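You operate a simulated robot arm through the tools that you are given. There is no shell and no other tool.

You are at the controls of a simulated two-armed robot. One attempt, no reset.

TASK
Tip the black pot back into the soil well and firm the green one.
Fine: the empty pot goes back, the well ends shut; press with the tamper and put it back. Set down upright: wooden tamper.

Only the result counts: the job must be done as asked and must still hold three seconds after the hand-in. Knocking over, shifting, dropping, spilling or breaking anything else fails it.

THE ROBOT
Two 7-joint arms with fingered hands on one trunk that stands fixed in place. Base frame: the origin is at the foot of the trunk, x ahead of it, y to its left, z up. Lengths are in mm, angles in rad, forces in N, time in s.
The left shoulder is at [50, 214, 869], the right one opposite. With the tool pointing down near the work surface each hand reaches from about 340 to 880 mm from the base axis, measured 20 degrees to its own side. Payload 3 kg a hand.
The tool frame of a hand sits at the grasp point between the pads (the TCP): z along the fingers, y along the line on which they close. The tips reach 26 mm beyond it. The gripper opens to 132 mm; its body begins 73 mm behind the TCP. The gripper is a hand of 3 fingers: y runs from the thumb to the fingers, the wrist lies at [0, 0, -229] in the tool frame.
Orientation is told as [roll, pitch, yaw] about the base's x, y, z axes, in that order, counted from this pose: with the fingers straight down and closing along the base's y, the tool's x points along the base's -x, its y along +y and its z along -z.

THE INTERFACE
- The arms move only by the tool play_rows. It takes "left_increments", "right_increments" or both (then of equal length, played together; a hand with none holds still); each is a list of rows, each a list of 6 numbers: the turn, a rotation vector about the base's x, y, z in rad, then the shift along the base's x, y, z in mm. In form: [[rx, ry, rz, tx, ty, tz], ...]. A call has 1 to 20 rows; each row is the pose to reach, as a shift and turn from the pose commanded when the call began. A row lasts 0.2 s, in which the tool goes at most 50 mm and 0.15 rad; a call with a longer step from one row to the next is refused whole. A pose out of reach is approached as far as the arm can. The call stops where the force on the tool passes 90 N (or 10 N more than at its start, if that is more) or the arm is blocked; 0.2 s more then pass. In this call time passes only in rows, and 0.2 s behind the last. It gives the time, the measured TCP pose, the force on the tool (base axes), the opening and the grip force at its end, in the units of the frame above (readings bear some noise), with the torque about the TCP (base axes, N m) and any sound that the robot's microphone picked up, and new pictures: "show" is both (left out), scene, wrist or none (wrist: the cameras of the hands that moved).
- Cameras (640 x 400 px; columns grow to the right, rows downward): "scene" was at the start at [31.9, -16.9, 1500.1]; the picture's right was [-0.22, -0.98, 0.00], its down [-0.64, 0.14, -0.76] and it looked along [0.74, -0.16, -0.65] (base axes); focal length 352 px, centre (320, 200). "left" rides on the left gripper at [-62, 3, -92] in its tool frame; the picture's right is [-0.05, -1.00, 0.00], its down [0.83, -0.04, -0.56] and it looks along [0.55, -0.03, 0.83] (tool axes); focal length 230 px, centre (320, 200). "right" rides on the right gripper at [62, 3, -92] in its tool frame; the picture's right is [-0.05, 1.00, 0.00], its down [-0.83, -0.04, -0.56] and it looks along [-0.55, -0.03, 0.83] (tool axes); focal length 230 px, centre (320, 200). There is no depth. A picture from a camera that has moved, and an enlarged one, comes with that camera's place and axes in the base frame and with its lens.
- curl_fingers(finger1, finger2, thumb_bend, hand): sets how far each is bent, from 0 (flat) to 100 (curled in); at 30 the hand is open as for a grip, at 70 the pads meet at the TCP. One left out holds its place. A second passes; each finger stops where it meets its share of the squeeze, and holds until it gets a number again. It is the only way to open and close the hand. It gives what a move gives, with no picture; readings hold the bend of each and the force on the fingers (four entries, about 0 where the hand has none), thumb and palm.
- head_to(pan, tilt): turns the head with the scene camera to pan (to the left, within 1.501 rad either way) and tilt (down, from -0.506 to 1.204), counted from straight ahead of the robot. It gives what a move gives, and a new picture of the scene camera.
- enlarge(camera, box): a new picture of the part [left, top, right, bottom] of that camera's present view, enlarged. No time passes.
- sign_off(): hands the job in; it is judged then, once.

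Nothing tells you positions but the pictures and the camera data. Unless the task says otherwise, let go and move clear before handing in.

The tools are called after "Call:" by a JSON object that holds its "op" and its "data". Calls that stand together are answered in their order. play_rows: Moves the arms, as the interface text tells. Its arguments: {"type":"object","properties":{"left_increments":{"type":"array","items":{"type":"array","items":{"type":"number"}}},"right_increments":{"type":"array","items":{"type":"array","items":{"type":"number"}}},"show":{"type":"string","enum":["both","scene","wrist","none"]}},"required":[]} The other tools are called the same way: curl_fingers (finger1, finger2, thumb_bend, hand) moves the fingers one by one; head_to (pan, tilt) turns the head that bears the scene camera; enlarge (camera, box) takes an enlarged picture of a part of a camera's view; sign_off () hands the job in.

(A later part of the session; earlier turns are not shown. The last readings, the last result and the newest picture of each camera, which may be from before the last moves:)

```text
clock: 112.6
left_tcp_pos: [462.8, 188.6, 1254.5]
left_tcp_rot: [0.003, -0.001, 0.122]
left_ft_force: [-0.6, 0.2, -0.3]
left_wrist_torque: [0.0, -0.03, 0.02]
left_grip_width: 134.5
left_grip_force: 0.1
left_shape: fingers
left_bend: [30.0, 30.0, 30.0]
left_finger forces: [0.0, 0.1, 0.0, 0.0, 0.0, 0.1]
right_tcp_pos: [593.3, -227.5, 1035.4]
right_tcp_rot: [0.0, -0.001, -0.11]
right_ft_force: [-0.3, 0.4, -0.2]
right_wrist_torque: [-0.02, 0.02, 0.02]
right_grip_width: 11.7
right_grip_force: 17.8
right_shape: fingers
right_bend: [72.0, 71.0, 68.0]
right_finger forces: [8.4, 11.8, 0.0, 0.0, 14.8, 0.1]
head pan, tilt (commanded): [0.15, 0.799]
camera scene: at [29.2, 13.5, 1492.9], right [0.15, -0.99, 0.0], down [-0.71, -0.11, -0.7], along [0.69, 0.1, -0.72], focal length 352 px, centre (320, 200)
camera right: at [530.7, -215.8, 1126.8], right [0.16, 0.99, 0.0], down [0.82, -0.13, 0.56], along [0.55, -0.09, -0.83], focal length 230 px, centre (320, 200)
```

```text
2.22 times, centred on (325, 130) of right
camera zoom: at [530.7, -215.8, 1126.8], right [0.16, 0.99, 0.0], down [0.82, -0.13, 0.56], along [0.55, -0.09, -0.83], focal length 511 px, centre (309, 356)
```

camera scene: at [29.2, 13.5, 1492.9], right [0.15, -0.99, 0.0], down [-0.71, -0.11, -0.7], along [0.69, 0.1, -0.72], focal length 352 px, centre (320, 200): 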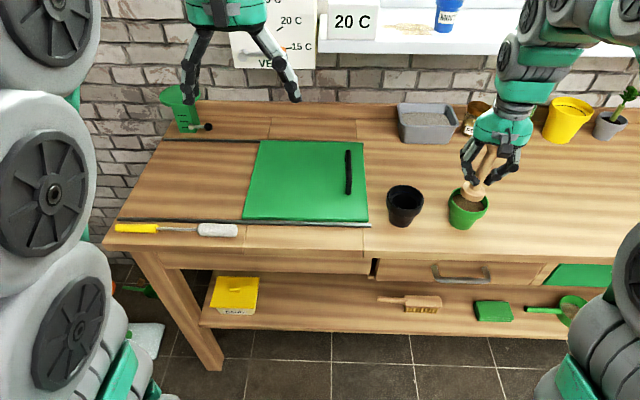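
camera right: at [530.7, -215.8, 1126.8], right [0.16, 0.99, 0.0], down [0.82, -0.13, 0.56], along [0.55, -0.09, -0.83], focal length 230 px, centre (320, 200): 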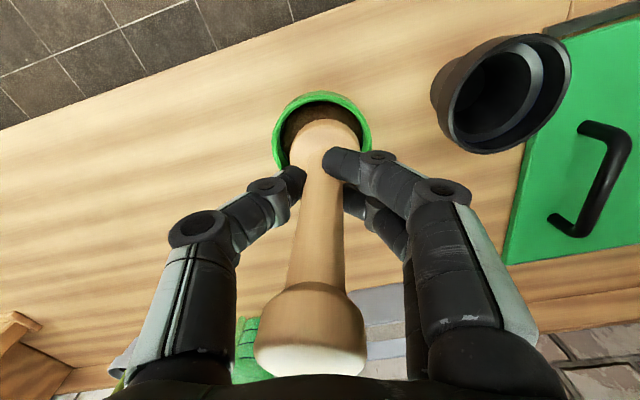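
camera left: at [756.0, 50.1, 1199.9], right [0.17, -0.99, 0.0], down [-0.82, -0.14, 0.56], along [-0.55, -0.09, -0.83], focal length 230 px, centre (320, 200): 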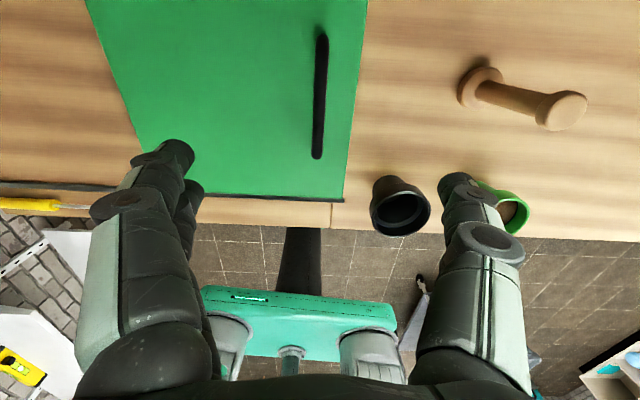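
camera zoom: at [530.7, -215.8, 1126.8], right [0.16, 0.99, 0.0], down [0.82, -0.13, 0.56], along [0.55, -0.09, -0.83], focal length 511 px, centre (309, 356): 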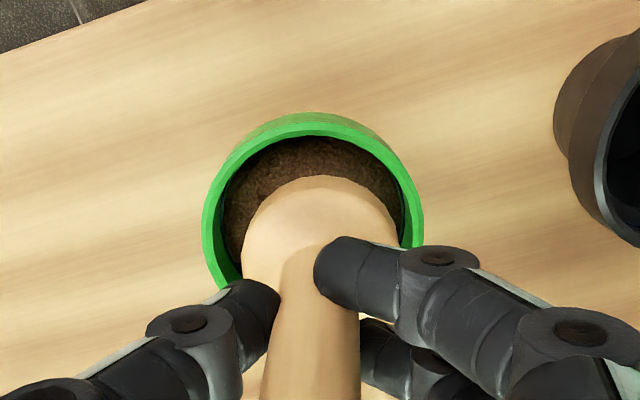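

Relative to the pot, the tamper base is about 4 mm too far in x. I'll correct that and lower it inside the rim.

Call:
{"op": "play_rows", "data": {"right_increments": [[0, 0, 0, -2, 0.4, 0], [0, 0, 0, -4, 0.7, 0], [0, 0, 0, -4, 0.7, -8], [0, 0, 0, -4, 0.7, -16], [0, 0, 0, -4, 0.7, -22]], "show": "both"}}

Call:
{"op": "enlarge", "data": {"camera": "scene", "box": [420, 110, 530, 240]}}

Call:
{"op": "enlarge", "data": {"camera": "right", "box": [230, 40, 420, 220]}}

```text
clock: 113.8
left_tcp_pos: [464.3, 188.6, 1253.6]
left_tcp_rot: [0.001, 0.0, 0.12]
left_ft_force: [0.3, -0.1, 0.1]
left_wrist_torque: [0.0, -0.01, 0.03]
left_grip_width: 134.4
left_grip_force: 0.1
left_shape: fingers
left_bend: [30.0, 30.0, 30.0]
left_finger forces: [0.1, 0.1, 0.0, 0.1, 0.0, 0.0]
right_tcp_pos: [589.6, -225.4, 1013.4]
right_tcp_rot: [0.001, 0.002, -0.111]
right_ft_force: [0.4, -0.6, -1.4]
right_wrist_torque: [0.02, 0.02, 0.01]
right_grip_width: 11.7
right_grip_force: 18.3
right_shape: fingers
right_bend: [72.0, 71.0, 68.0]
right_finger forces: [9.0, 12.0, 0.0, 0.0, 14.9, 0.1]
head pan, tilt (commanded): [0.15, 0.799]
camera scene: at [29.2, 13.5, 1492.9], right [0.15, -0.99, 0.0], down [-0.71, -0.11, -0.7], along [0.69, 0.1, -0.72], focal length 352 px, centre (320, 200)
camera right: at [527.8, -214.8, 1105.5], right [0.16, 0.99, 0.0], down [0.82, -0.13, 0.56], along [0.55, -0.09, -0.83], focal length 230 px, centre (320, 200)
```

scene: 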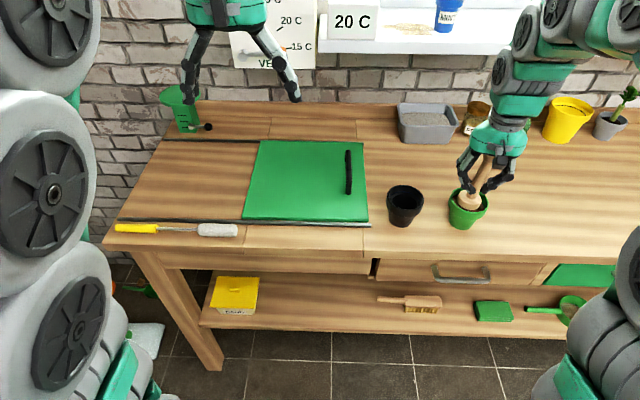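
right: 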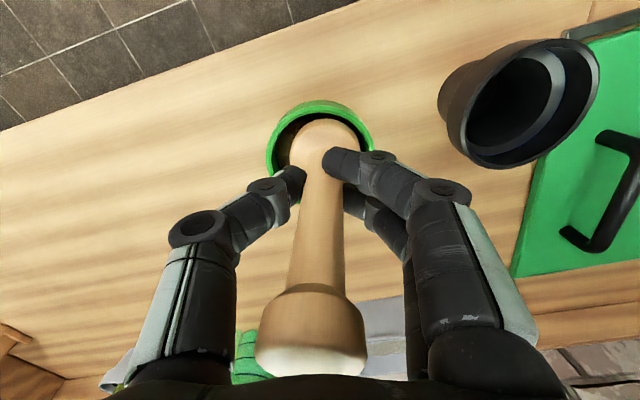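

```text
3.08 times, centred on (475, 175) of scene
camera zoom: at [29.2, 13.5, 1492.9], right [0.15, -0.99, 0.0], down [-0.71, -0.11, -0.7], along [0.69, 0.1, -0.72], focal length 1083 px, centre (-157, 277)
```

zoom: 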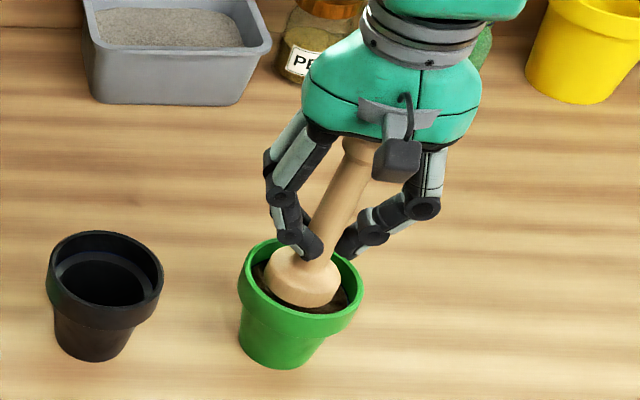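

```text
2.22 times, centred on (325, 130) of right
camera zoom: at [527.8, -214.8, 1105.5], right [0.16, 0.99, 0.0], down [0.82, -0.13, 0.56], along [0.55, -0.09, -0.83], focal length 511 px, centre (309, 356)
```

zoom: 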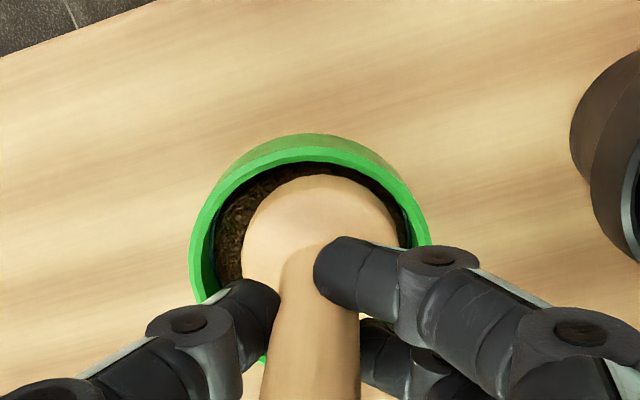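

The base is inside the rim and well centred. I'll descend in small steps until the soil pushes back.

Call:
{"op": "play_rows", "data": {"right_increments": [[0, 0, 0, 0, -1, -2], [0, 0, 0, 0, -1, -4], [0, 0, 0, 0, -1, -6]], "show": "none"}}

Call:
{"op": "play_rows", "data": {"right_increments": [[0, 0, 0, 0, 0, -1.5], [0, 0, 0, 0, 0, -3]], "show": "none"}}

Call:
{"op": "play_rows", "data": {"right_increments": [[0, 0, 0, 0, 0, -1], [0, 0, 0, 0, 0, -2]], "show": "both"}}

```text
clock: 114.6
left_tcp_pos: [463.6, 188.3, 1253.8]
left_tcp_rot: [0.002, 0.0, 0.121]
left_ft_force: [-0.6, 0.7, -0.7]
left_wrist_torque: [-0.02, -0.03, 0.02]
left_grip_width: 134.1
left_grip_force: 0.0
left_shape: fingers
left_bend: [30.0, 30.0, 30.0]
left_finger forces: [0.0, 0.0, 0.1, 0.0, 0.1, 0.1]
right_tcp_pos: [590.2, -226.9, 1008.0]
right_tcp_rot: [-0.001, -0.001, -0.107]
right_ft_force: [1.6, 0.0, -0.7]
right_wrist_torque: [0.0, -0.01, 0.03]
right_grip_width: 11.8
right_grip_force: 18.0
right_shape: fingers
right_bend: [73.0, 72.0, 68.0]
right_finger forces: [8.6, 12.2, 0.0, 0.0, 14.1, 0.0]
head pan, tilt (commanded): [0.15, 0.799]
```

```text
clock: 115.2
left_tcp_pos: [463.2, 189.2, 1253.9]
left_tcp_rot: [0.002, 0.0, 0.121]
left_ft_force: [0.1, -1.1, 0.1]
left_wrist_torque: [0.01, -0.01, -0.01]
left_grip_width: 134.1
left_grip_force: 0.1
left_shape: fingers
left_bend: [30.0, 30.0, 30.0]
left_finger forces: [0.0, 0.1, 0.0, 0.1, 0.0, 0.0]
right_tcp_pos: [587.6, -227.4, 1004.1]
right_tcp_rot: [-0.001, 0.0, -0.11]
right_ft_force: [0.7, 1.0, -0.1]
right_wrist_torque: [-0.03, -0.02, -0.01]
right_grip_width: 11.9
right_grip_force: 17.7
right_shape: fingers
right_bend: [73.0, 72.0, 68.0]
right_finger forces: [8.7, 12.3, 0.0, 0.0, 14.1, 0.1]
head pan, tilt (commanded): [0.15, 0.799]
```

```text
clock: 115.8
left_tcp_pos: [463.0, 189.6, 1254.3]
left_tcp_rot: [0.002, -0.001, 0.119]
left_ft_force: [0.3, 0.3, 0.0]
left_wrist_torque: [0.0, 0.01, 0.0]
left_grip_width: 134.1
left_grip_force: 0.0
left_shape: fingers
left_bend: [30.0, 30.0, 30.0]
left_finger forces: [0.1, 0.0, 0.0, 0.0, 0.0, 0.0]
right_tcp_pos: [589.5, -228.2, 1002.1]
right_tcp_rot: [0.001, 0.0, -0.109]
right_ft_force: [-0.4, -0.4, -0.1]
right_wrist_torque: [0.01, 0.01, 0.03]
right_grip_width: 11.9
right_grip_force: 17.3
right_shape: fingers
right_bend: [73.0, 72.0, 68.0]
right_finger forces: [8.7, 12.4, 0.0, 0.0, 14.2, 0.1]
head pan, tilt (commanded): [0.15, 0.799]
camera scene: at [29.2, 13.5, 1492.9], right [0.15, -0.99, 0.0], down [-0.71, -0.11, -0.7], along [0.69, 0.1, -0.72], focal length 352 px, centre (320, 200)
camera right: at [528.1, -216.5, 1094.3], right [0.16, 0.99, 0.0], down [0.82, -0.13, 0.56], along [0.55, -0.09, -0.83], focal length 230 px, centre (320, 200)
```

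scene: 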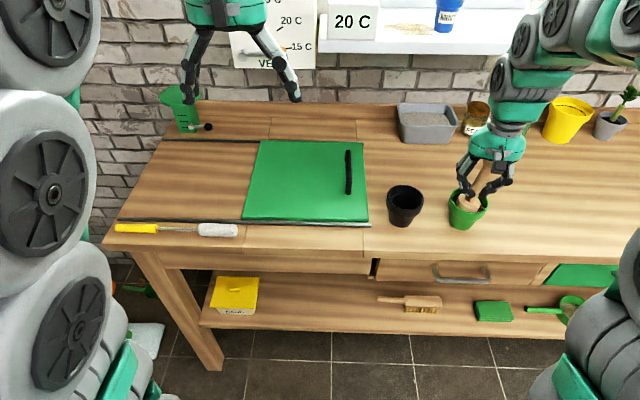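
right: 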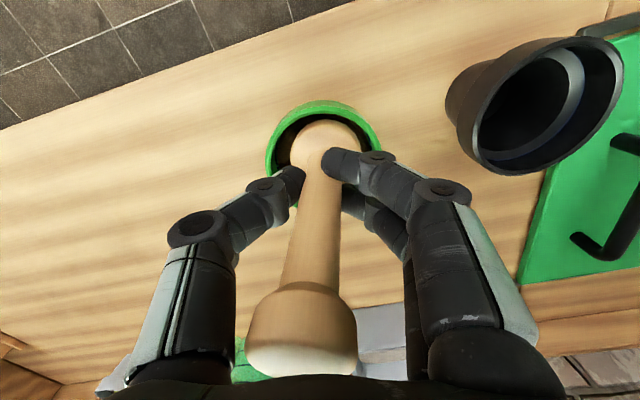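

Call:
{"op": "play_rows", "data": {"right_increments": [[0, 0, 0, 0, 0, -1], [0, 0, 0, 0, 0, -2], [0, 0, 0, 0, 0, -3]], "show": "none"}}

Call:
{"op": "play_rows", "data": {"right_increments": [[0, 0, 0, 0, 0, -1], [0, 0, 0, 0, 0, -2], [0, 0, 0, 0, 0, -3]], "show": "wrist"}}

Call:
{"op": "enlarge", "data": {"camera": "scene", "box": [420, 110, 530, 240]}}

```text
clock: 116.6
left_tcp_pos: [463.6, 189.4, 1254.4]
left_tcp_rot: [0.001, 0.0, 0.12]
left_ft_force: [-0.8, 0.3, -0.5]
left_wrist_torque: [-0.01, 0.0, 0.02]
left_grip_width: 134.1
left_grip_force: 0.0
left_shape: fingers
left_bend: [30.0, 30.0, 30.0]
left_finger forces: [0.1, 0.1, 0.0, 0.1, 0.0, 0.0]
right_tcp_pos: [589.4, -228.2, 998.9]
right_tcp_rot: [0.0, 0.0, -0.111]
right_ft_force: [0.6, -0.2, 0.0]
right_wrist_torque: [-0.01, 0.0, -0.01]
right_grip_width: 11.9
right_grip_force: 17.3
right_shape: fingers
right_bend: [73.0, 72.0, 68.0]
right_finger forces: [8.7, 12.4, 0.0, 0.0, 14.2, 0.0]
head pan, tilt (commanded): [0.15, 0.799]
```

```text
clock: 117.4
left_tcp_pos: [463.7, 188.7, 1253.4]
left_tcp_rot: [0.001, 0.0, 0.121]
left_ft_force: [-0.2, 0.2, -0.1]
left_wrist_torque: [0.0, 0.01, 0.01]
left_grip_width: 134.1
left_grip_force: 0.1
left_shape: fingers
left_bend: [30.0, 30.0, 30.0]
left_finger forces: [0.0, 0.0, 0.0, 0.0, 0.1, 0.0]
right_tcp_pos: [590.5, -227.3, 995.9]
right_tcp_rot: [0.0, 0.0, -0.111]
right_ft_force: [0.3, -0.4, 0.5]
right_wrist_torque: [-0.04, -0.01, -0.04]
right_grip_width: 11.7
right_grip_force: 17.6
right_shape: fingers
right_bend: [73.0, 72.0, 68.0]
right_finger forces: [8.7, 12.3, 0.0, 0.1, 14.3, 0.0]
head pan, tilt (commanded): [0.15, 0.799]
camera right: at [528.3, -216.1, 1088.2], right [0.16, 0.99, 0.0], down [0.82, -0.13, 0.56], along [0.55, -0.09, -0.83], focal length 230 px, centre (320, 200)
```

right: 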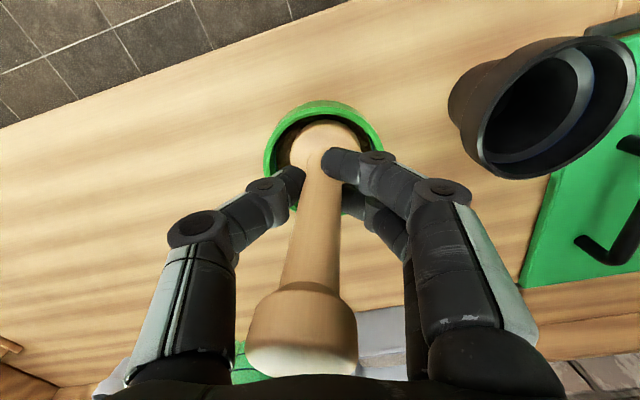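

```text
3.08 times, centred on (475, 175) of scene
camera zoom: at [29.2, 13.5, 1492.9], right [0.15, -0.99, 0.0], down [-0.71, -0.11, -0.7], along [0.69, 0.1, -0.72], focal length 1083 px, centre (-157, 277)
```

zoom: 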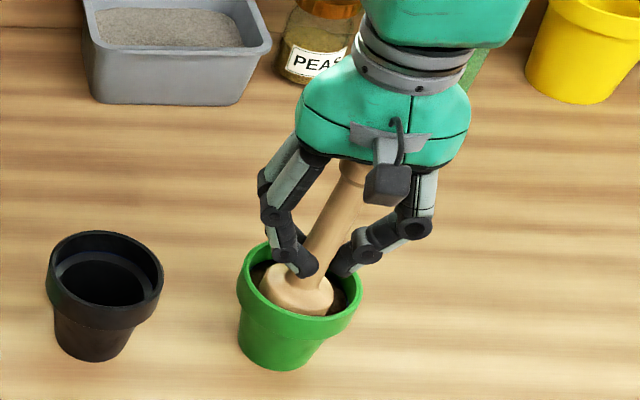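

Still no contact with the base near z≈931. I'll continue in 1 mm steps, since the soil should be just below.

Call:
{"op": "play_rows", "data": {"right_increments": [[0, 0, 0, 0, 0, -1], [0, 0, 0, 0, 0, -2]], "show": "none"}}

Call:
{"op": "play_rows", "data": {"right_increments": [[0, 0, 0, 0, 0, -1], [0, 0, 0, 0, 0, -2]], "show": "wrist"}}

```text
clock: 118.0
left_tcp_pos: [464.6, 189.1, 1253.7]
left_tcp_rot: [0.002, -0.001, 0.119]
left_ft_force: [-0.1, 0.0, 0.4]
left_wrist_torque: [0.01, 0.01, -0.03]
left_grip_width: 133.9
left_grip_force: 0.0
left_shape: fingers
left_bend: [30.0, 30.0, 30.0]
left_finger forces: [0.0, 0.0, 0.1, 0.1, 0.1, 0.0]
right_tcp_pos: [588.9, -227.7, 994.0]
right_tcp_rot: [0.0, 0.0, -0.11]
right_ft_force: [0.0, -0.3, 1.0]
right_wrist_torque: [0.02, 0.0, -0.03]
right_grip_width: 11.7
right_grip_force: 17.1
right_shape: fingers
right_bend: [73.0, 72.0, 68.0]
right_finger forces: [8.6, 12.4, 0.0, 0.1, 14.3, 0.0]
head pan, tilt (commanded): [0.15, 0.799]
```

```text
clock: 118.6
left_tcp_pos: [464.4, 188.2, 1253.3]
left_tcp_rot: [0.002, 0.001, 0.12]
left_ft_force: [0.3, -0.3, -1.0]
left_wrist_torque: [0.03, 0.01, 0.01]
left_grip_width: 134.0
left_grip_force: 0.1
left_shape: fingers
left_bend: [30.0, 30.0, 30.0]
left_finger forces: [0.0, 0.1, 0.1, 0.0, 0.0, 0.0]
right_tcp_pos: [589.1, -228.1, 992.0]
right_tcp_rot: [-0.001, -0.003, -0.11]
right_ft_force: [0.4, 0.1, 2.7]
right_wrist_torque: [0.01, -0.03, -0.01]
right_grip_width: 11.5
right_grip_force: 17.8
right_shape: fingers
right_bend: [73.0, 72.0, 68.0]
right_finger forces: [8.6, 12.4, 0.0, 0.0, 14.4, 0.0]
head pan, tilt (commanded): [0.15, 0.799]
camera right: at [527.5, -216.4, 1083.9], right [0.16, 0.99, 0.0], down [0.82, -0.13, 0.56], along [0.55, -0.09, -0.83], focal length 230 px, centre (320, 200)
```

right: 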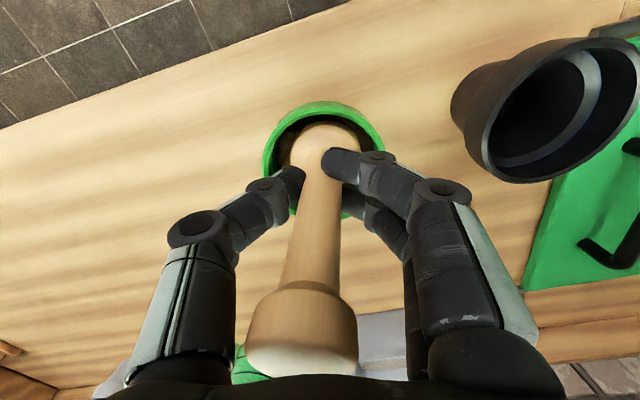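

The first contact shows, about 2.7 N upwards. I'll keep pressing in 1 mm steps and watch the force build.

Call:
{"op": "play_rows", "data": {"right_increments": [[0, 0, 0, 0, 0, -0.7], [0, 0, 0, 0, 0, -1.5]], "show": "none"}}

Call:
{"op": "play_rows", "data": {"right_increments": [[0, 0, 0, 0, 0, -0.7], [0, 0, 0, 0, 0, -1.5]], "show": "wrist"}}

```text
clock: 119.2
left_tcp_pos: [464.3, 187.6, 1254.6]
left_tcp_rot: [0.003, -0.002, 0.121]
left_ft_force: [0.6, 0.0, -0.3]
left_wrist_torque: [0.0, 0.0, 0.02]
left_grip_width: 134.3
left_grip_force: 0.1
left_shape: fingers
left_bend: [30.0, 30.0, 30.0]
left_finger forces: [0.1, 0.0, 0.0, 0.0, 0.0, 0.1]
right_tcp_pos: [589.3, -227.8, 990.4]
right_tcp_rot: [0.0, 0.0, -0.112]
right_ft_force: [0.5, -0.4, 2.2]
right_wrist_torque: [-0.01, -0.02, -0.02]
right_grip_width: 11.7
right_grip_force: 17.5
right_shape: fingers
right_bend: [73.0, 72.0, 68.0]
right_finger forces: [8.6, 12.6, 0.0, 0.0, 14.7, 0.0]
head pan, tilt (commanded): [0.15, 0.799]
```

```text
clock: 119.8
left_tcp_pos: [464.3, 188.3, 1252.9]
left_tcp_rot: [0.002, 0.002, 0.12]
left_ft_force: [-0.1, -0.3, -0.5]
left_wrist_torque: [-0.01, 0.0, 0.01]
left_grip_width: 134.0
left_grip_force: 0.0
left_shape: fingers
left_bend: [30.0, 30.0, 30.0]
left_finger forces: [0.0, 0.0, 0.0, 0.0, 0.0, 0.0]
right_tcp_pos: [589.2, -228.3, 990.1]
right_tcp_rot: [0.0, -0.001, -0.109]
right_ft_force: [-0.1, 0.7, 6.5]
right_wrist_torque: [0.01, -0.04, -0.01]
right_grip_width: 11.7
right_grip_force: 19.0
right_shape: fingers
right_bend: [73.0, 72.0, 68.0]
right_finger forces: [8.9, 13.0, 0.0, 0.0, 14.9, 0.0]
head pan, tilt (commanded): [0.15, 0.799]
camera right: at [527.9, -217.4, 1080.8], right [0.16, 0.99, 0.0], down [0.82, -0.13, 0.56], along [0.55, -0.09, -0.83], focal length 230 px, centre (320, 200)
```

right: 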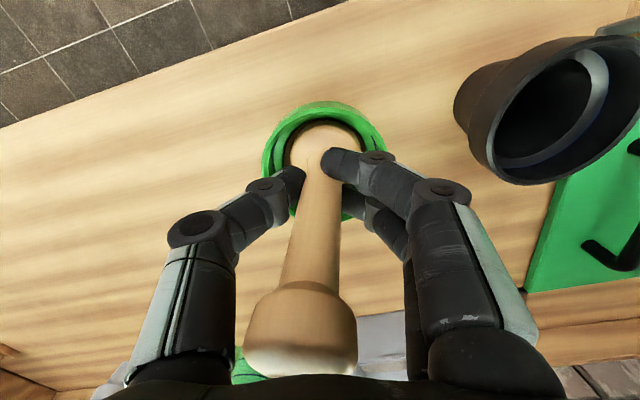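

Call:
{"op": "play_rows", "data": {"right_increments": [[0, 0, 0, 0, 0, -1], [0, 0, 0, 0, 0, -2]], "show": "none"}}

Call:
{"op": "enlarge", "data": {"camera": "right", "box": [230, 60, 420, 400]}}

Call:
{"op": "enlarge", "data": {"camera": "scene", "box": [430, 150, 510, 240]}}

```text
clock: 120.4
left_tcp_pos: [463.4, 188.1, 1253.6]
left_tcp_rot: [0.002, 0.001, 0.119]
left_ft_force: [0.6, 0.8, 0.8]
left_wrist_torque: [0.03, 0.0, 0.02]
left_grip_width: 134.0
left_grip_force: 0.1
left_shape: fingers
left_bend: [30.0, 30.0, 30.0]
left_finger forces: [0.1, 0.0, 0.0, 0.0, 0.1, 0.0]
right_tcp_pos: [589.9, -229.2, 986.6]
right_tcp_rot: [-0.001, -0.003, -0.11]
right_ft_force: [-0.2, 0.6, 8.1]
right_wrist_torque: [0.03, -0.06, -0.02]
right_grip_width: 11.5
right_grip_force: 19.1
right_shape: fingers
right_bend: [73.0, 72.0, 68.0]
right_finger forces: [9.1, 13.5, 0.1, 0.1, 15.5, 0.1]
head pan, tilt (commanded): [0.15, 0.799]
```

```text
1.18 times, centred on (325, 230) of right
camera zoom: at [528.0, -217.1, 1078.7], right [0.16, 0.99, 0.0], down [0.82, -0.13, 0.56], along [0.55, -0.09, -0.83], focal length 271 px, centre (314, 165)
```

zoom: 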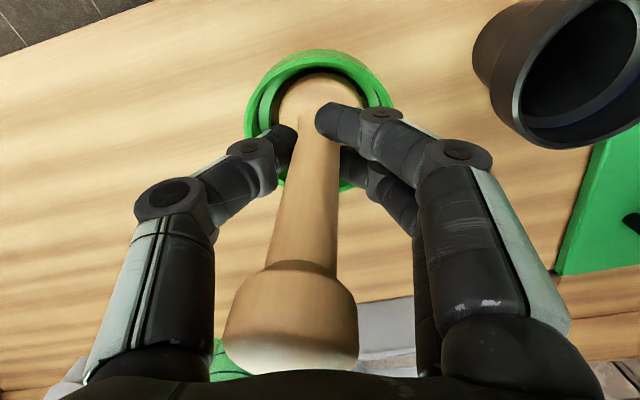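

```text
4.44 times, centred on (470, 195) of scene
camera zoom: at [29.1, 13.5, 1492.9], right [0.15, -0.99, 0.0], down [-0.71, -0.11, -0.7], along [0.69, 0.1, -0.72], focal length 1564 px, centre (-347, 222)
```

zoom: 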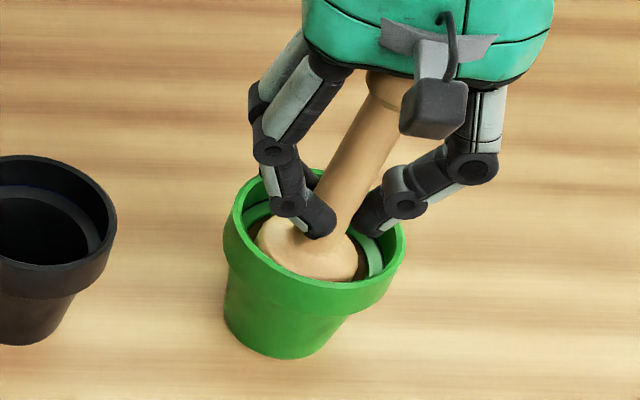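

The soil is compacting and the pot's inner ring is showing above it. I'll press further in small steps while keeping the fingertips above the rim.

Call:
{"op": "play_rows", "data": {"right_increments": [[0, 0, 0, 0, 0, -0.8], [0, 0, 0, 0, 0, -1.6]], "show": "none"}}

Call:
{"op": "play_rows", "data": {"right_increments": [[0, 0, 0, 0, 0, -0.8], [0, 0, 0, 0, 0, -1.6]], "show": "wrist"}}

Call:
{"op": "enlarge", "data": {"camera": "scene", "box": [430, 150, 510, 240]}}

```text
clock: 121.0
left_tcp_pos: [463.9, 189.7, 1253.2]
left_tcp_rot: [0.001, 0.0, 0.122]
left_ft_force: [0.9, -0.5, 0.1]
left_wrist_torque: [-0.01, -0.03, 0.01]
left_grip_width: 134.1
left_grip_force: 0.0
left_shape: fingers
left_bend: [30.0, 30.0, 30.0]
left_finger forces: [0.1, 0.1, 0.0, 0.1, 0.1, 0.1]
right_tcp_pos: [589.5, -228.6, 985.2]
right_tcp_rot: [0.0, -0.001, -0.11]
right_ft_force: [0.5, -1.4, 10.4]
right_wrist_torque: [0.03, -0.04, -0.01]
right_grip_width: 11.2
right_grip_force: 19.6
right_shape: fingers
right_bend: [73.0, 72.0, 69.0]
right_finger forces: [9.3, 13.8, 0.1, 0.0, 16.0, 0.0]
head pan, tilt (commanded): [0.15, 0.799]
```

```text
clock: 121.6
left_tcp_pos: [463.2, 188.6, 1254.6]
left_tcp_rot: [0.001, 0.0, 0.12]
left_ft_force: [0.5, -0.8, 0.2]
left_wrist_torque: [-0.02, 0.05, -0.06]
left_grip_width: 134.1
left_grip_force: 0.1
left_shape: fingers
left_bend: [30.0, 30.0, 30.0]
left_finger forces: [0.0, 0.0, 0.0, 0.0, 0.0, 0.0]
right_tcp_pos: [589.3, -228.4, 984.2]
right_tcp_rot: [0.001, -0.003, -0.11]
right_ft_force: [1.3, -0.3, 11.0]
right_wrist_torque: [0.01, -0.06, 0.03]
right_grip_width: 11.5
right_grip_force: 19.2
right_shape: fingers
right_bend: [73.0, 72.0, 69.0]
right_finger forces: [9.5, 14.0, 0.0, 0.0, 16.3, 0.0]
head pan, tilt (commanded): [0.15, 0.799]
camera right: at [528.1, -216.8, 1076.0], right [0.16, 0.99, 0.0], down [0.82, -0.13, 0.56], along [0.55, -0.09, -0.83], focal length 230 px, centre (320, 200)
```

right: 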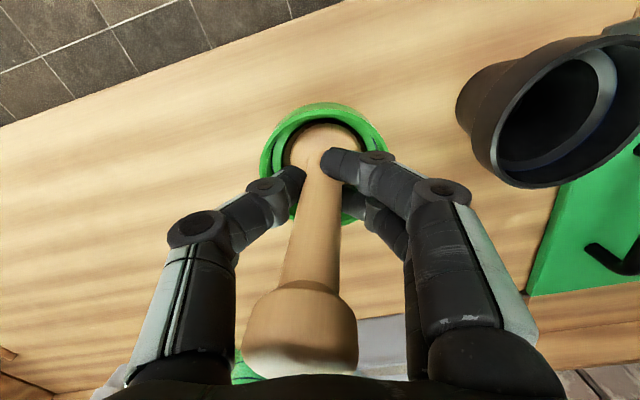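

```text
4.44 times, centred on (470, 195) of scene
camera zoom: at [29.0, 13.5, 1492.9], right [0.15, -0.99, 0.0], down [-0.71, -0.11, -0.7], along [0.69, 0.1, -0.72], focal length 1564 px, centre (-347, 222)
```

zoom: 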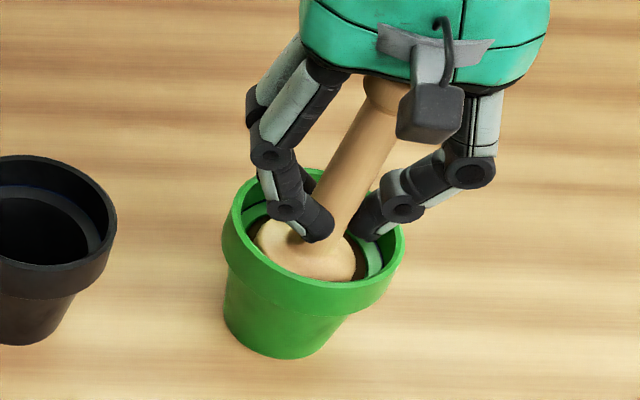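

The force is at 11 N and building, but the grip may be near slipping. I'll tighten the grip in a balanced way before pressing harder.

Call:
{"op": "curl_fingers", "data": {"hand": "right", "finger1": 82, "finger2": 82, "thumb_bend": 86}}

Call:
{"op": "enlarge", "data": {"camera": "right", "box": [0, 0, 640, 400]}}

Call:
{"op": "enlarge", "data": {"camera": "scene", "box": [430, 150, 510, 240]}}

```text
clock: 122.6
left_tcp_pos: [463.9, 189.4, 1254.7]
left_tcp_rot: [0.001, 0.0, 0.118]
left_ft_force: [0.2, -0.3, -0.7]
left_wrist_torque: [0.01, -0.01, 0.0]
left_grip_width: 134.0
left_grip_force: 0.0
left_shape: fingers
left_bend: [30.0, 30.0, 30.0]
left_finger forces: [0.1, 0.0, 0.0, 0.0, 0.1, 0.1]
right_tcp_pos: [589.8, -227.6, 984.2]
right_tcp_rot: [0.0, 0.002, -0.111]
right_ft_force: [-0.1, 0.6, 5.8]
right_wrist_torque: [0.0, 0.0, -0.02]
right_grip_width: 10.1
right_grip_force: 30.0
right_shape: fingers
right_bend: [75.0, 74.0, 72.0]
right_finger forces: [16.9, 17.1, 0.0, 0.0, 26.2, 0.0]
head pan, tilt (commanded): [0.15, 0.799]
```

```text
1.00 times, centred on (320, 200) of right (not enlarged: the box is as wide or as high as the picture)
camera zoom: at [528.0, -216.7, 1075.9], right [0.16, 0.99, 0.0], down [0.82, -0.13, 0.56], along [0.55, -0.09, -0.83], focal length 230 px, centre (320, 200)
```

zoom: 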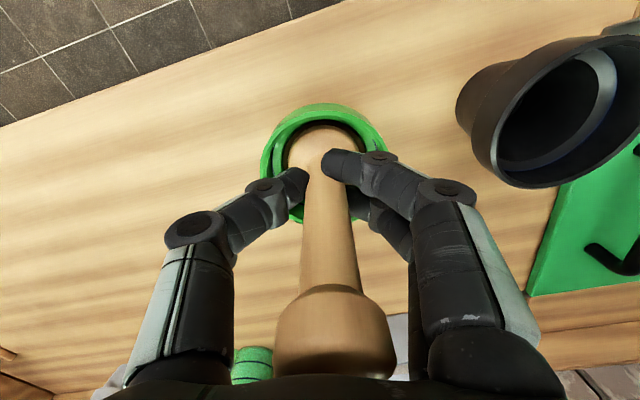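

```text
4.44 times, centred on (470, 195) of scene
camera zoom: at [29.1, 13.5, 1492.9], right [0.15, -0.99, 0.0], down [-0.71, -0.11, -0.7], along [0.69, 0.1, -0.72], focal length 1564 px, centre (-347, 222)
```

zoom: 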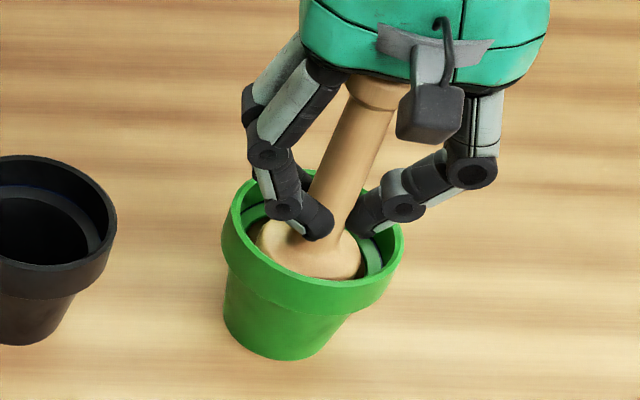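

The grip is now about 30 N. I'll continue pressing.

Call:
{"op": "play_rows", "data": {"right_increments": [[0, 0, 0, 0, 0, -0.8], [0, 0, 0, 0, 0, -1.6]], "show": "none"}}

Call:
{"op": "play_rows", "data": {"right_increments": [[0, 0, 0, 0, 0, -0.8], [0, 0, 0, 0, 0, -1.6]], "show": "wrist"}}

Call:
{"op": "enlarge", "data": {"camera": "scene", "box": [430, 150, 510, 240]}}

```text
clock: 123.2
left_tcp_pos: [463.1, 189.5, 1254.4]
left_tcp_rot: [0.002, 0.0, 0.12]
left_ft_force: [-0.2, 0.1, -0.3]
left_wrist_torque: [-0.03, -0.04, -0.01]
left_grip_width: 134.0
left_grip_force: 0.0
left_shape: fingers
left_bend: [30.0, 30.0, 30.0]
left_finger forces: [0.0, 0.0, 0.1, 0.0, 0.2, 0.1]
right_tcp_pos: [588.9, -227.6, 983.1]
right_tcp_rot: [0.0, -0.001, -0.11]
right_ft_force: [0.1, 0.8, 4.7]
right_wrist_torque: [0.02, -0.01, 0.02]
right_grip_width: 9.7
right_grip_force: 30.0
right_shape: fingers
right_bend: [75.0, 74.0, 72.0]
right_finger forces: [16.9, 17.3, 0.1, 0.0, 26.5, 0.1]
head pan, tilt (commanded): [0.15, 0.799]
```

```text
clock: 123.8
left_tcp_pos: [464.6, 188.7, 1254.4]
left_tcp_rot: [0.002, 0.0, 0.122]
left_ft_force: [0.4, -0.5, 0.0]
left_wrist_torque: [-0.03, 0.02, -0.04]
left_grip_width: 134.2
left_grip_force: 0.0
left_shape: fingers
left_bend: [30.0, 30.0, 30.0]
left_finger forces: [0.1, 0.1, 0.1, 0.0, 0.0, 0.1]
right_tcp_pos: [589.9, -228.6, 980.9]
right_tcp_rot: [0.0, 0.001, -0.11]
right_ft_force: [-0.2, 0.6, 8.2]
right_wrist_torque: [0.03, -0.06, -0.01]
right_grip_width: 9.8
right_grip_force: 30.7
right_shape: fingers
right_bend: [75.0, 74.0, 72.0]
right_finger forces: [17.0, 17.6, 0.0, 0.1, 27.0, 0.0]
head pan, tilt (commanded): [0.15, 0.799]
camera right: at [527.5, -217.1, 1073.5], right [0.16, 0.99, 0.0], down [0.82, -0.13, 0.56], along [0.55, -0.09, -0.83], focal length 230 px, centre (320, 200)
```

right: 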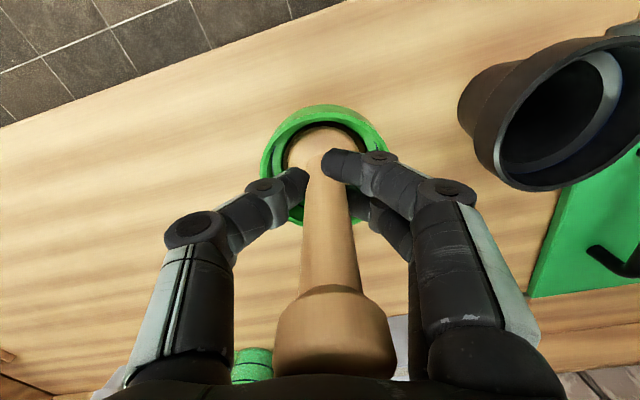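

```text
4.44 times, centred on (470, 195) of scene
camera zoom: at [29.1, 13.5, 1492.9], right [0.15, -0.99, 0.0], down [-0.71, -0.11, -0.7], along [0.69, 0.1, -0.72], focal length 1564 px, centre (-347, 222)
```

zoom: 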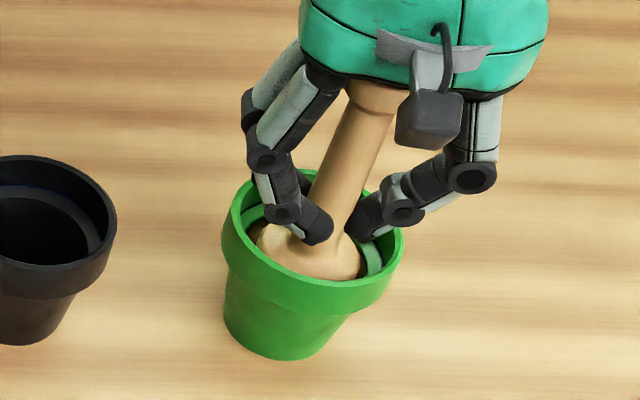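

Call:
{"op": "play_rows", "data": {"right_increments": [[0, 0, 0, 0, 0, -0.8], [0, 0, 0, 0, 0, -1.6]], "show": "none"}}

Call:
{"op": "enlarge", "data": {"camera": "scene", "box": [440, 155, 500, 235]}}

Call:
{"op": "enlarge", "data": {"camera": "right", "box": [240, 80, 410, 250]}}

```text
clock: 124.4
left_tcp_pos: [463.6, 189.7, 1254.2]
left_tcp_rot: [0.001, 0.001, 0.12]
left_ft_force: [-0.5, 0.4, -0.2]
left_wrist_torque: [0.04, -0.04, 0.02]
left_grip_width: 134.0
left_grip_force: 0.1
left_shape: fingers
left_bend: [30.0, 30.0, 30.0]
left_finger forces: [0.0, 0.0, 0.1, 0.0, 0.0, 0.0]
right_tcp_pos: [588.9, -228.2, 980.5]
right_tcp_rot: [0.0, 0.001, -0.11]
right_ft_force: [-0.3, -0.1, 9.5]
right_wrist_torque: [0.03, -0.03, 0.02]
right_grip_width: 9.7
right_grip_force: 30.7
right_shape: fingers
right_bend: [75.0, 74.0, 72.0]
right_finger forces: [17.2, 17.8, 0.1, 0.0, 27.4, 0.0]
head pan, tilt (commanded): [0.15, 0.799]
```

```text
5.00 times, centred on (470, 195) of scene
camera zoom: at [29.1, 13.5, 1492.9], right [0.15, -0.99, 0.0], down [-0.71, -0.11, -0.7], along [0.69, 0.1, -0.72], focal length 1760 px, centre (-430, 225)
```

zoom: 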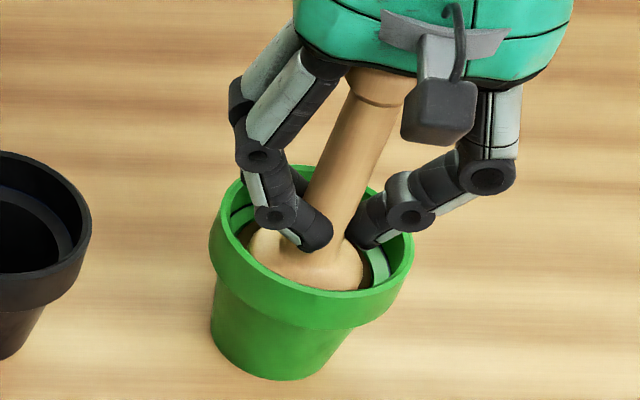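

```text
2.35 times, centred on (325, 165) of right
camera zoom: at [528.0, -216.6, 1071.9], right [0.16, 0.99, 0.0], down [0.82, -0.13, 0.56], along [0.55, -0.09, -0.83], focal length 541 px, centre (308, 282)
```

zoom: 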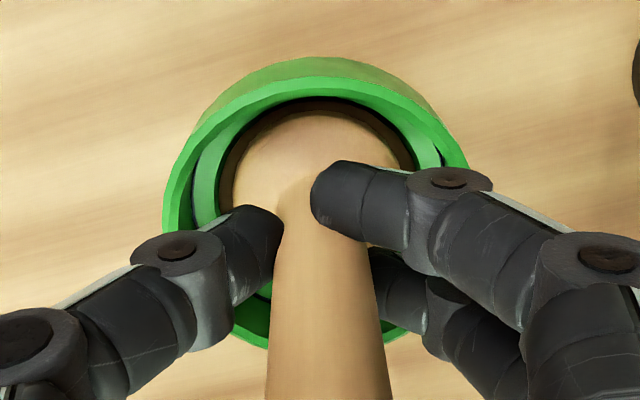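

The distal joints are still well above the rim and the fingertips are inside it. I'll press another few millimetres.

Call:
{"op": "play_rows", "data": {"right_increments": [[0, 0, 0, 0, 0, -1], [0, 0, 0, 0, 0, -2], [0, 0, 0, 0, 0, -3]], "show": "wrist"}}

Call:
{"op": "enlarge", "data": {"camera": "scene", "box": [440, 155, 500, 235]}}

```text
clock: 125.2
left_tcp_pos: [462.8, 190.3, 1253.7]
left_tcp_rot: [0.002, 0.001, 0.121]
left_ft_force: [-0.8, -0.5, 0.0]
left_wrist_torque: [-0.02, -0.01, 0.04]
left_grip_width: 134.1
left_grip_force: 0.1
left_shape: fingers
left_bend: [30.0, 30.0, 30.0]
left_finger forces: [0.0, 0.0, 0.1, 0.0, 0.0, 0.1]
right_tcp_pos: [589.4, -227.0, 976.9]
right_tcp_rot: [0.0, -0.002, -0.112]
right_ft_force: [0.0, 0.8, 13.6]
right_wrist_torque: [0.06, -0.07, -0.03]
right_grip_width: 9.8
right_grip_force: 31.8
right_shape: fingers
right_bend: [75.0, 74.0, 73.0]
right_finger forces: [17.0, 18.4, 0.0, 0.1, 28.2, 0.0]
head pan, tilt (commanded): [0.15, 0.799]
camera right: at [527.8, -216.3, 1068.7], right [0.16, 0.99, 0.0], down [0.82, -0.13, 0.56], along [0.55, -0.09, -0.83], focal length 230 px, centre (320, 200)
```

right: 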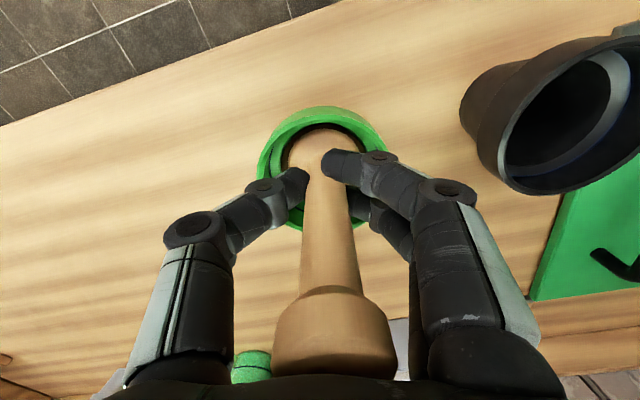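

```text
5.00 times, centred on (470, 195) of scene
camera zoom: at [29.0, 13.5, 1492.9], right [0.15, -0.99, 0.0], down [-0.71, -0.11, -0.7], along [0.69, 0.1, -0.72], focal length 1760 px, centre (-430, 225)
```

zoom: 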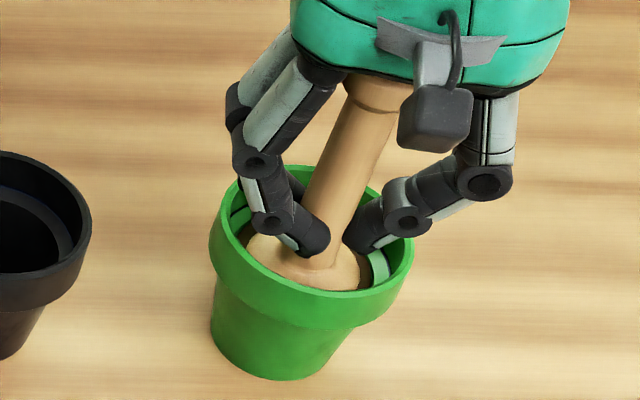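

The soil has stopped yielding and the tamper is slipping slightly up through the grip towards the palm. I'll go down a touch more so the palm meets the knob.

Call:
{"op": "play_rows", "data": {"right_increments": [[0, 0, 0, 0, 0, -0.8], [0, 0, 0, 0, 0, -1.6]], "show": "none"}}

Call:
{"op": "play_rows", "data": {"right_increments": [[0, 0, 0, 0, 0, -0.8], [0, 0, 0, 0, 0, -1.6]], "show": "wrist"}}

Call:
{"op": "enlarge", "data": {"camera": "scene", "box": [440, 155, 500, 235]}}

```text
clock: 125.8
left_tcp_pos: [464.8, 189.9, 1254.0]
left_tcp_rot: [0.001, 0.002, 0.121]
left_ft_force: [-0.1, 0.3, 0.0]
left_wrist_torque: [0.03, -0.03, 0.01]
left_grip_width: 134.1
left_grip_force: 0.0
left_shape: fingers
left_bend: [30.0, 30.0, 30.0]
left_finger forces: [0.1, 0.1, 0.1, 0.1, 0.1, 0.0]
right_tcp_pos: [589.6, -227.8, 974.3]
right_tcp_rot: [-0.001, -0.002, -0.111]
right_ft_force: [-0.2, -0.4, 16.8]
right_wrist_torque: [0.06, -0.09, 0.02]
right_grip_width: 9.7
right_grip_force: 32.4
right_shape: fingers
right_bend: [75.0, 74.0, 73.0]
right_finger forces: [17.3, 18.6, 0.0, 0.0, 28.7, 0.0]
head pan, tilt (commanded): [0.15, 0.799]
```

```text
clock: 126.4
left_tcp_pos: [464.3, 188.5, 1253.9]
left_tcp_rot: [0.002, 0.0, 0.12]
left_ft_force: [0.9, 0.3, 0.4]
left_wrist_torque: [0.0, 0.03, -0.01]
left_grip_width: 134.2
left_grip_force: 0.1
left_shape: fingers
left_bend: [30.0, 30.0, 30.0]
left_finger forces: [0.0, 0.0, 0.0, 0.1, 0.0, 0.0]
right_tcp_pos: [588.2, -227.5, 974.6]
right_tcp_rot: [0.001, 0.0, -0.11]
right_ft_force: [1.3, -0.2, 18.0]
right_wrist_torque: [0.04, -0.05, -0.02]
right_grip_width: 9.5
right_grip_force: 32.8
right_shape: fingers
right_bend: [76.0, 75.0, 73.0]
right_finger forces: [17.0, 19.1, 0.0, 0.0, 29.2, 0.0]
head pan, tilt (commanded): [0.15, 0.799]
camera right: at [527.8, -216.7, 1065.4], right [0.16, 0.99, 0.0], down [0.82, -0.13, 0.56], along [0.55, -0.09, -0.83], focal length 230 px, centre (320, 200)
```

right: 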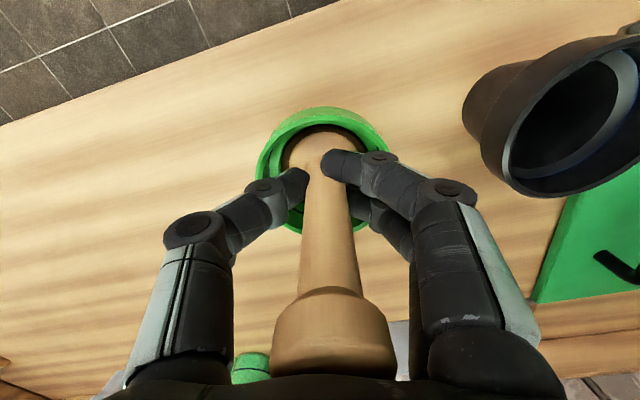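

```text
5.00 times, centred on (470, 195) of scene
camera zoom: at [29.0, 13.5, 1492.9], right [0.15, -0.99, 0.0], down [-0.71, -0.11, -0.7], along [0.69, 0.1, -0.72], focal length 1760 px, centre (-430, 225)
```

zoom: 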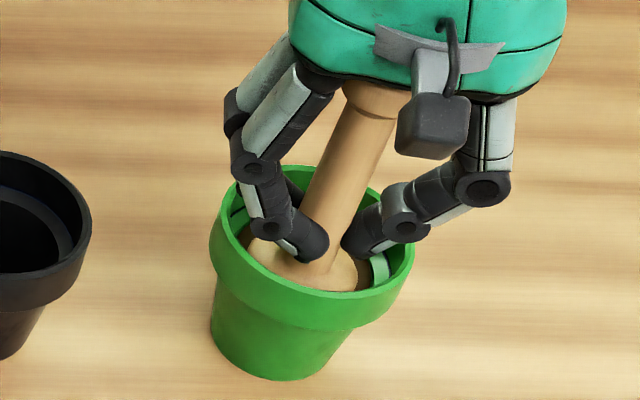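

The force is now 18 N and rising smoothly with depth, with no slip visible. I'll check the finger clearance to the rim closely before the last bit of pressing.

Call:
{"op": "enlarge", "data": {"camera": "right", "box": [240, 90, 410, 250]}}

Call:
{"op": "head_to", "data": {"pan": -0.3, "tilt": 0.65}}

Call:
{"op": "enlarge", "data": {"camera": "scene", "box": [270, 150, 390, 290]}}

```text
2.50 times, centred on (325, 170) of right
camera zoom: at [527.8, -216.7, 1065.4], right [0.16, 0.99, 0.0], down [0.82, -0.13, 0.56], along [0.55, -0.09, -0.83], focal length 575 px, centre (308, 275)
```

zoom: 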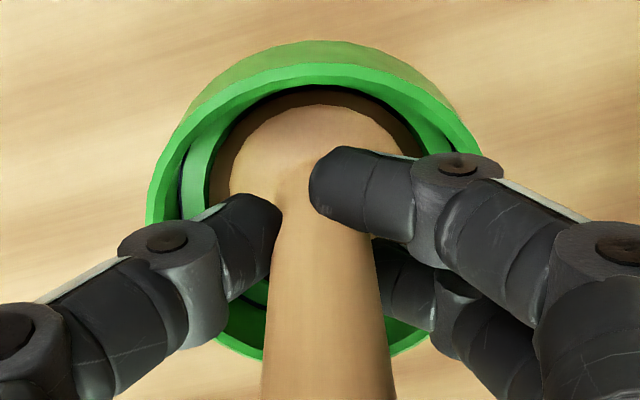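

```text
clock: 127.3
left_tcp_pos: [463.3, 190.3, 1253.9]
left_tcp_rot: [0.001, -0.002, 0.121]
left_ft_force: [-0.1, -0.3, -0.3]
left_wrist_torque: [0.0, 0.0, 0.02]
left_grip_width: 134.3
left_grip_force: 0.0
left_shape: fingers
left_bend: [30.0, 30.0, 30.0]
left_finger forces: [0.0, 0.0, 0.1, 0.0, 0.1, 0.0]
right_tcp_pos: [589.9, -227.5, 973.7]
right_tcp_rot: [-0.001, -0.001, -0.111]
right_ft_force: [0.8, -0.8, 17.1]
right_wrist_torque: [0.02, -0.08, 0.03]
right_grip_width: 9.3
right_grip_force: 32.4
right_shape: fingers
right_bend: [76.0, 75.0, 73.0]
right_finger forces: [17.0, 19.0, 0.1, 0.0, 29.0, 0.0]
head pan, tilt (commanded): [-0.3, 0.649]
camera scene: at [32.1, -24.1, 1505.5], right [-0.29, -0.96, 0.0], down [-0.58, 0.18, -0.8], along [0.76, -0.23, -0.6], focal length 352 px, centre (320, 200)
```

scene: 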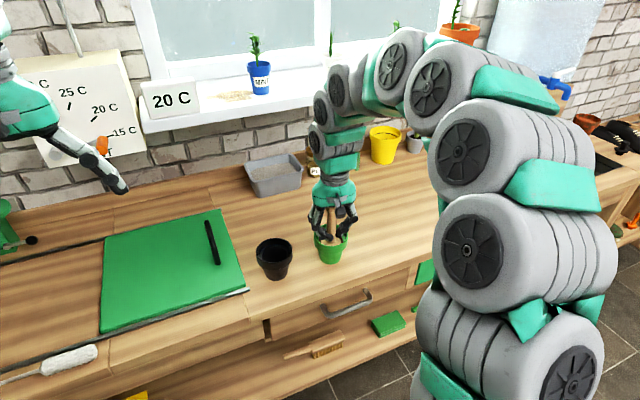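

```text
2.86 times, centred on (330, 220) of scene
camera zoom: at [32.1, -24.1, 1505.5], right [-0.29, -0.96, 0.0], down [-0.58, 0.18, -0.8], along [0.76, -0.23, -0.6], focal length 1006 px, centre (291, 143)
```

zoom: 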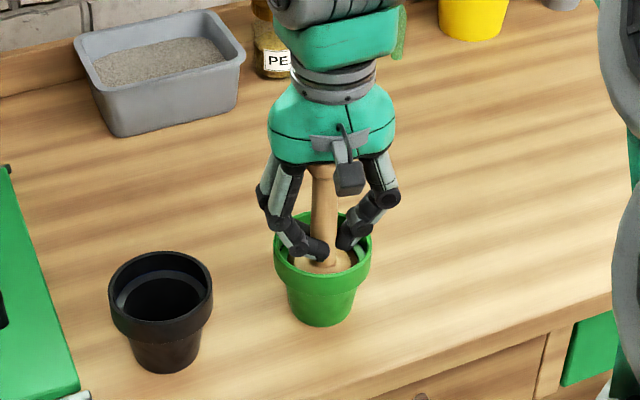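

Call:
{"op": "play_rows", "data": {"right_increments": [[0, 0, 0, 0, 0, -1], [0, 0, 0, 0, 0, -2]], "show": "none"}}

Call:
{"op": "play_rows", "data": {"right_increments": [[0, 0, 0, 0, 0, -1], [0, 0, 0, 0, 0, -2]], "show": "both"}}

Call:
{"op": "enlarge", "data": {"camera": "right", "box": [240, 90, 410, 250]}}

```text
clock: 127.9
left_tcp_pos: [463.1, 190.1, 1254.2]
left_tcp_rot: [0.002, -0.002, 0.121]
left_ft_force: [-0.9, -0.4, 0.1]
left_wrist_torque: [0.0, 0.02, 0.01]
left_grip_width: 134.0
left_grip_force: 0.0
left_shape: fingers
left_bend: [30.0, 30.0, 30.0]
left_finger forces: [0.1, 0.0, 0.0, 0.1, 0.0, 0.1]
right_tcp_pos: [588.8, -227.4, 970.5]
right_tcp_rot: [0.002, 0.0, -0.111]
right_ft_force: [0.7, 0.0, 19.8]
right_wrist_torque: [0.05, -0.08, 0.03]
right_grip_width: 9.5
right_grip_force: 33.5
right_shape: fingers
right_bend: [76.0, 75.0, 73.0]
right_finger forces: [17.4, 19.4, 0.0, 0.1, 29.9, 0.0]
head pan, tilt (commanded): [-0.3, 0.649]
```

```text
clock: 128.5
left_tcp_pos: [462.8, 189.4, 1254.1]
left_tcp_rot: [0.002, 0.001, 0.12]
left_ft_force: [-0.3, 0.8, 1.4]
left_wrist_torque: [-0.02, 0.01, 0.01]
left_grip_width: 134.0
left_grip_force: 0.0
left_shape: fingers
left_bend: [30.0, 30.0, 30.0]
left_finger forces: [0.0, 0.1, 0.0, 0.1, 0.0, 0.1]
right_tcp_pos: [590.4, -226.5, 970.1]
right_tcp_rot: [0.0, 0.001, -0.11]
right_ft_force: [-0.5, -0.2, 20.7]
right_wrist_torque: [0.08, -0.08, 0.02]
right_grip_width: 9.4
right_grip_force: 33.5
right_shape: fingers
right_bend: [76.0, 75.0, 73.0]
right_finger forces: [18.0, 19.4, 0.0, 0.0, 29.9, 0.1]
head pan, tilt (commanded): [-0.3, 0.649]
camera scene: at [32.1, -24.2, 1505.5], right [-0.3, -0.96, 0.0], down [-0.58, 0.18, -0.8], along [0.76, -0.24, -0.6], focal length 352 px, centre (320, 200)
camera right: at [528.2, -216.1, 1061.5], right [0.16, 0.99, 0.0], down [0.82, -0.13, 0.56], along [0.55, -0.09, -0.83], focal length 230 px, centre (320, 200)
```

scene: 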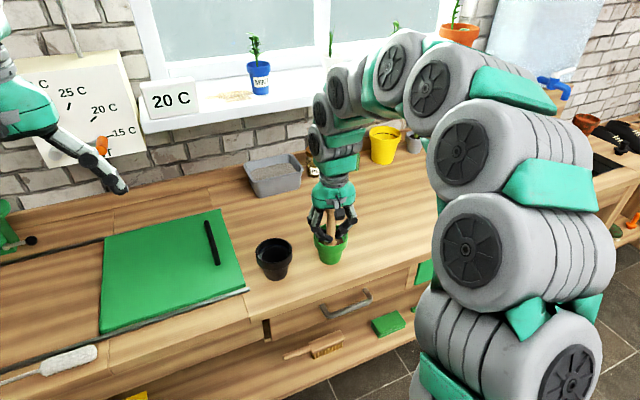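
right: 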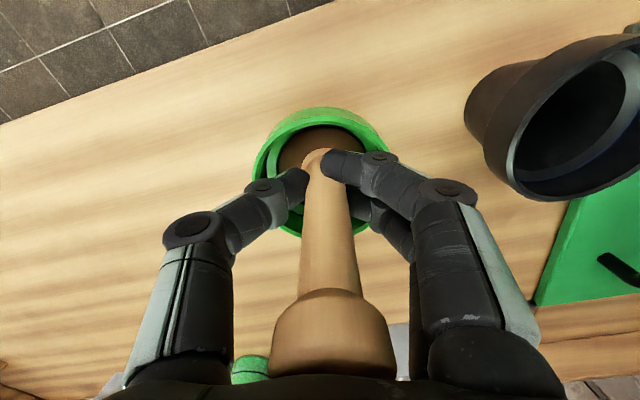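

```text
2.50 times, centred on (325, 170) of right
camera zoom: at [528.2, -216.1, 1061.5], right [0.16, 0.99, 0.0], down [0.82, -0.13, 0.56], along [0.55, -0.09, -0.83], focal length 575 px, centre (308, 275)
```

zoom: 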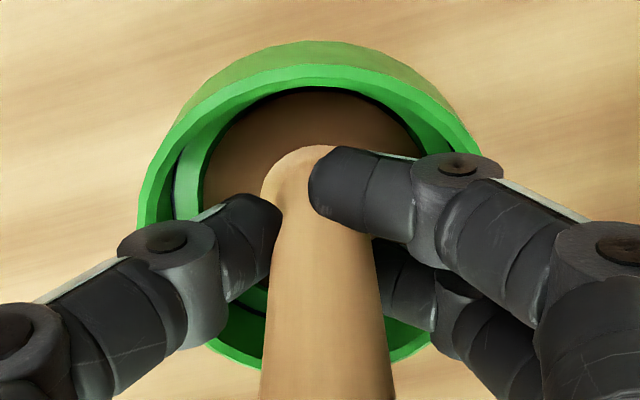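

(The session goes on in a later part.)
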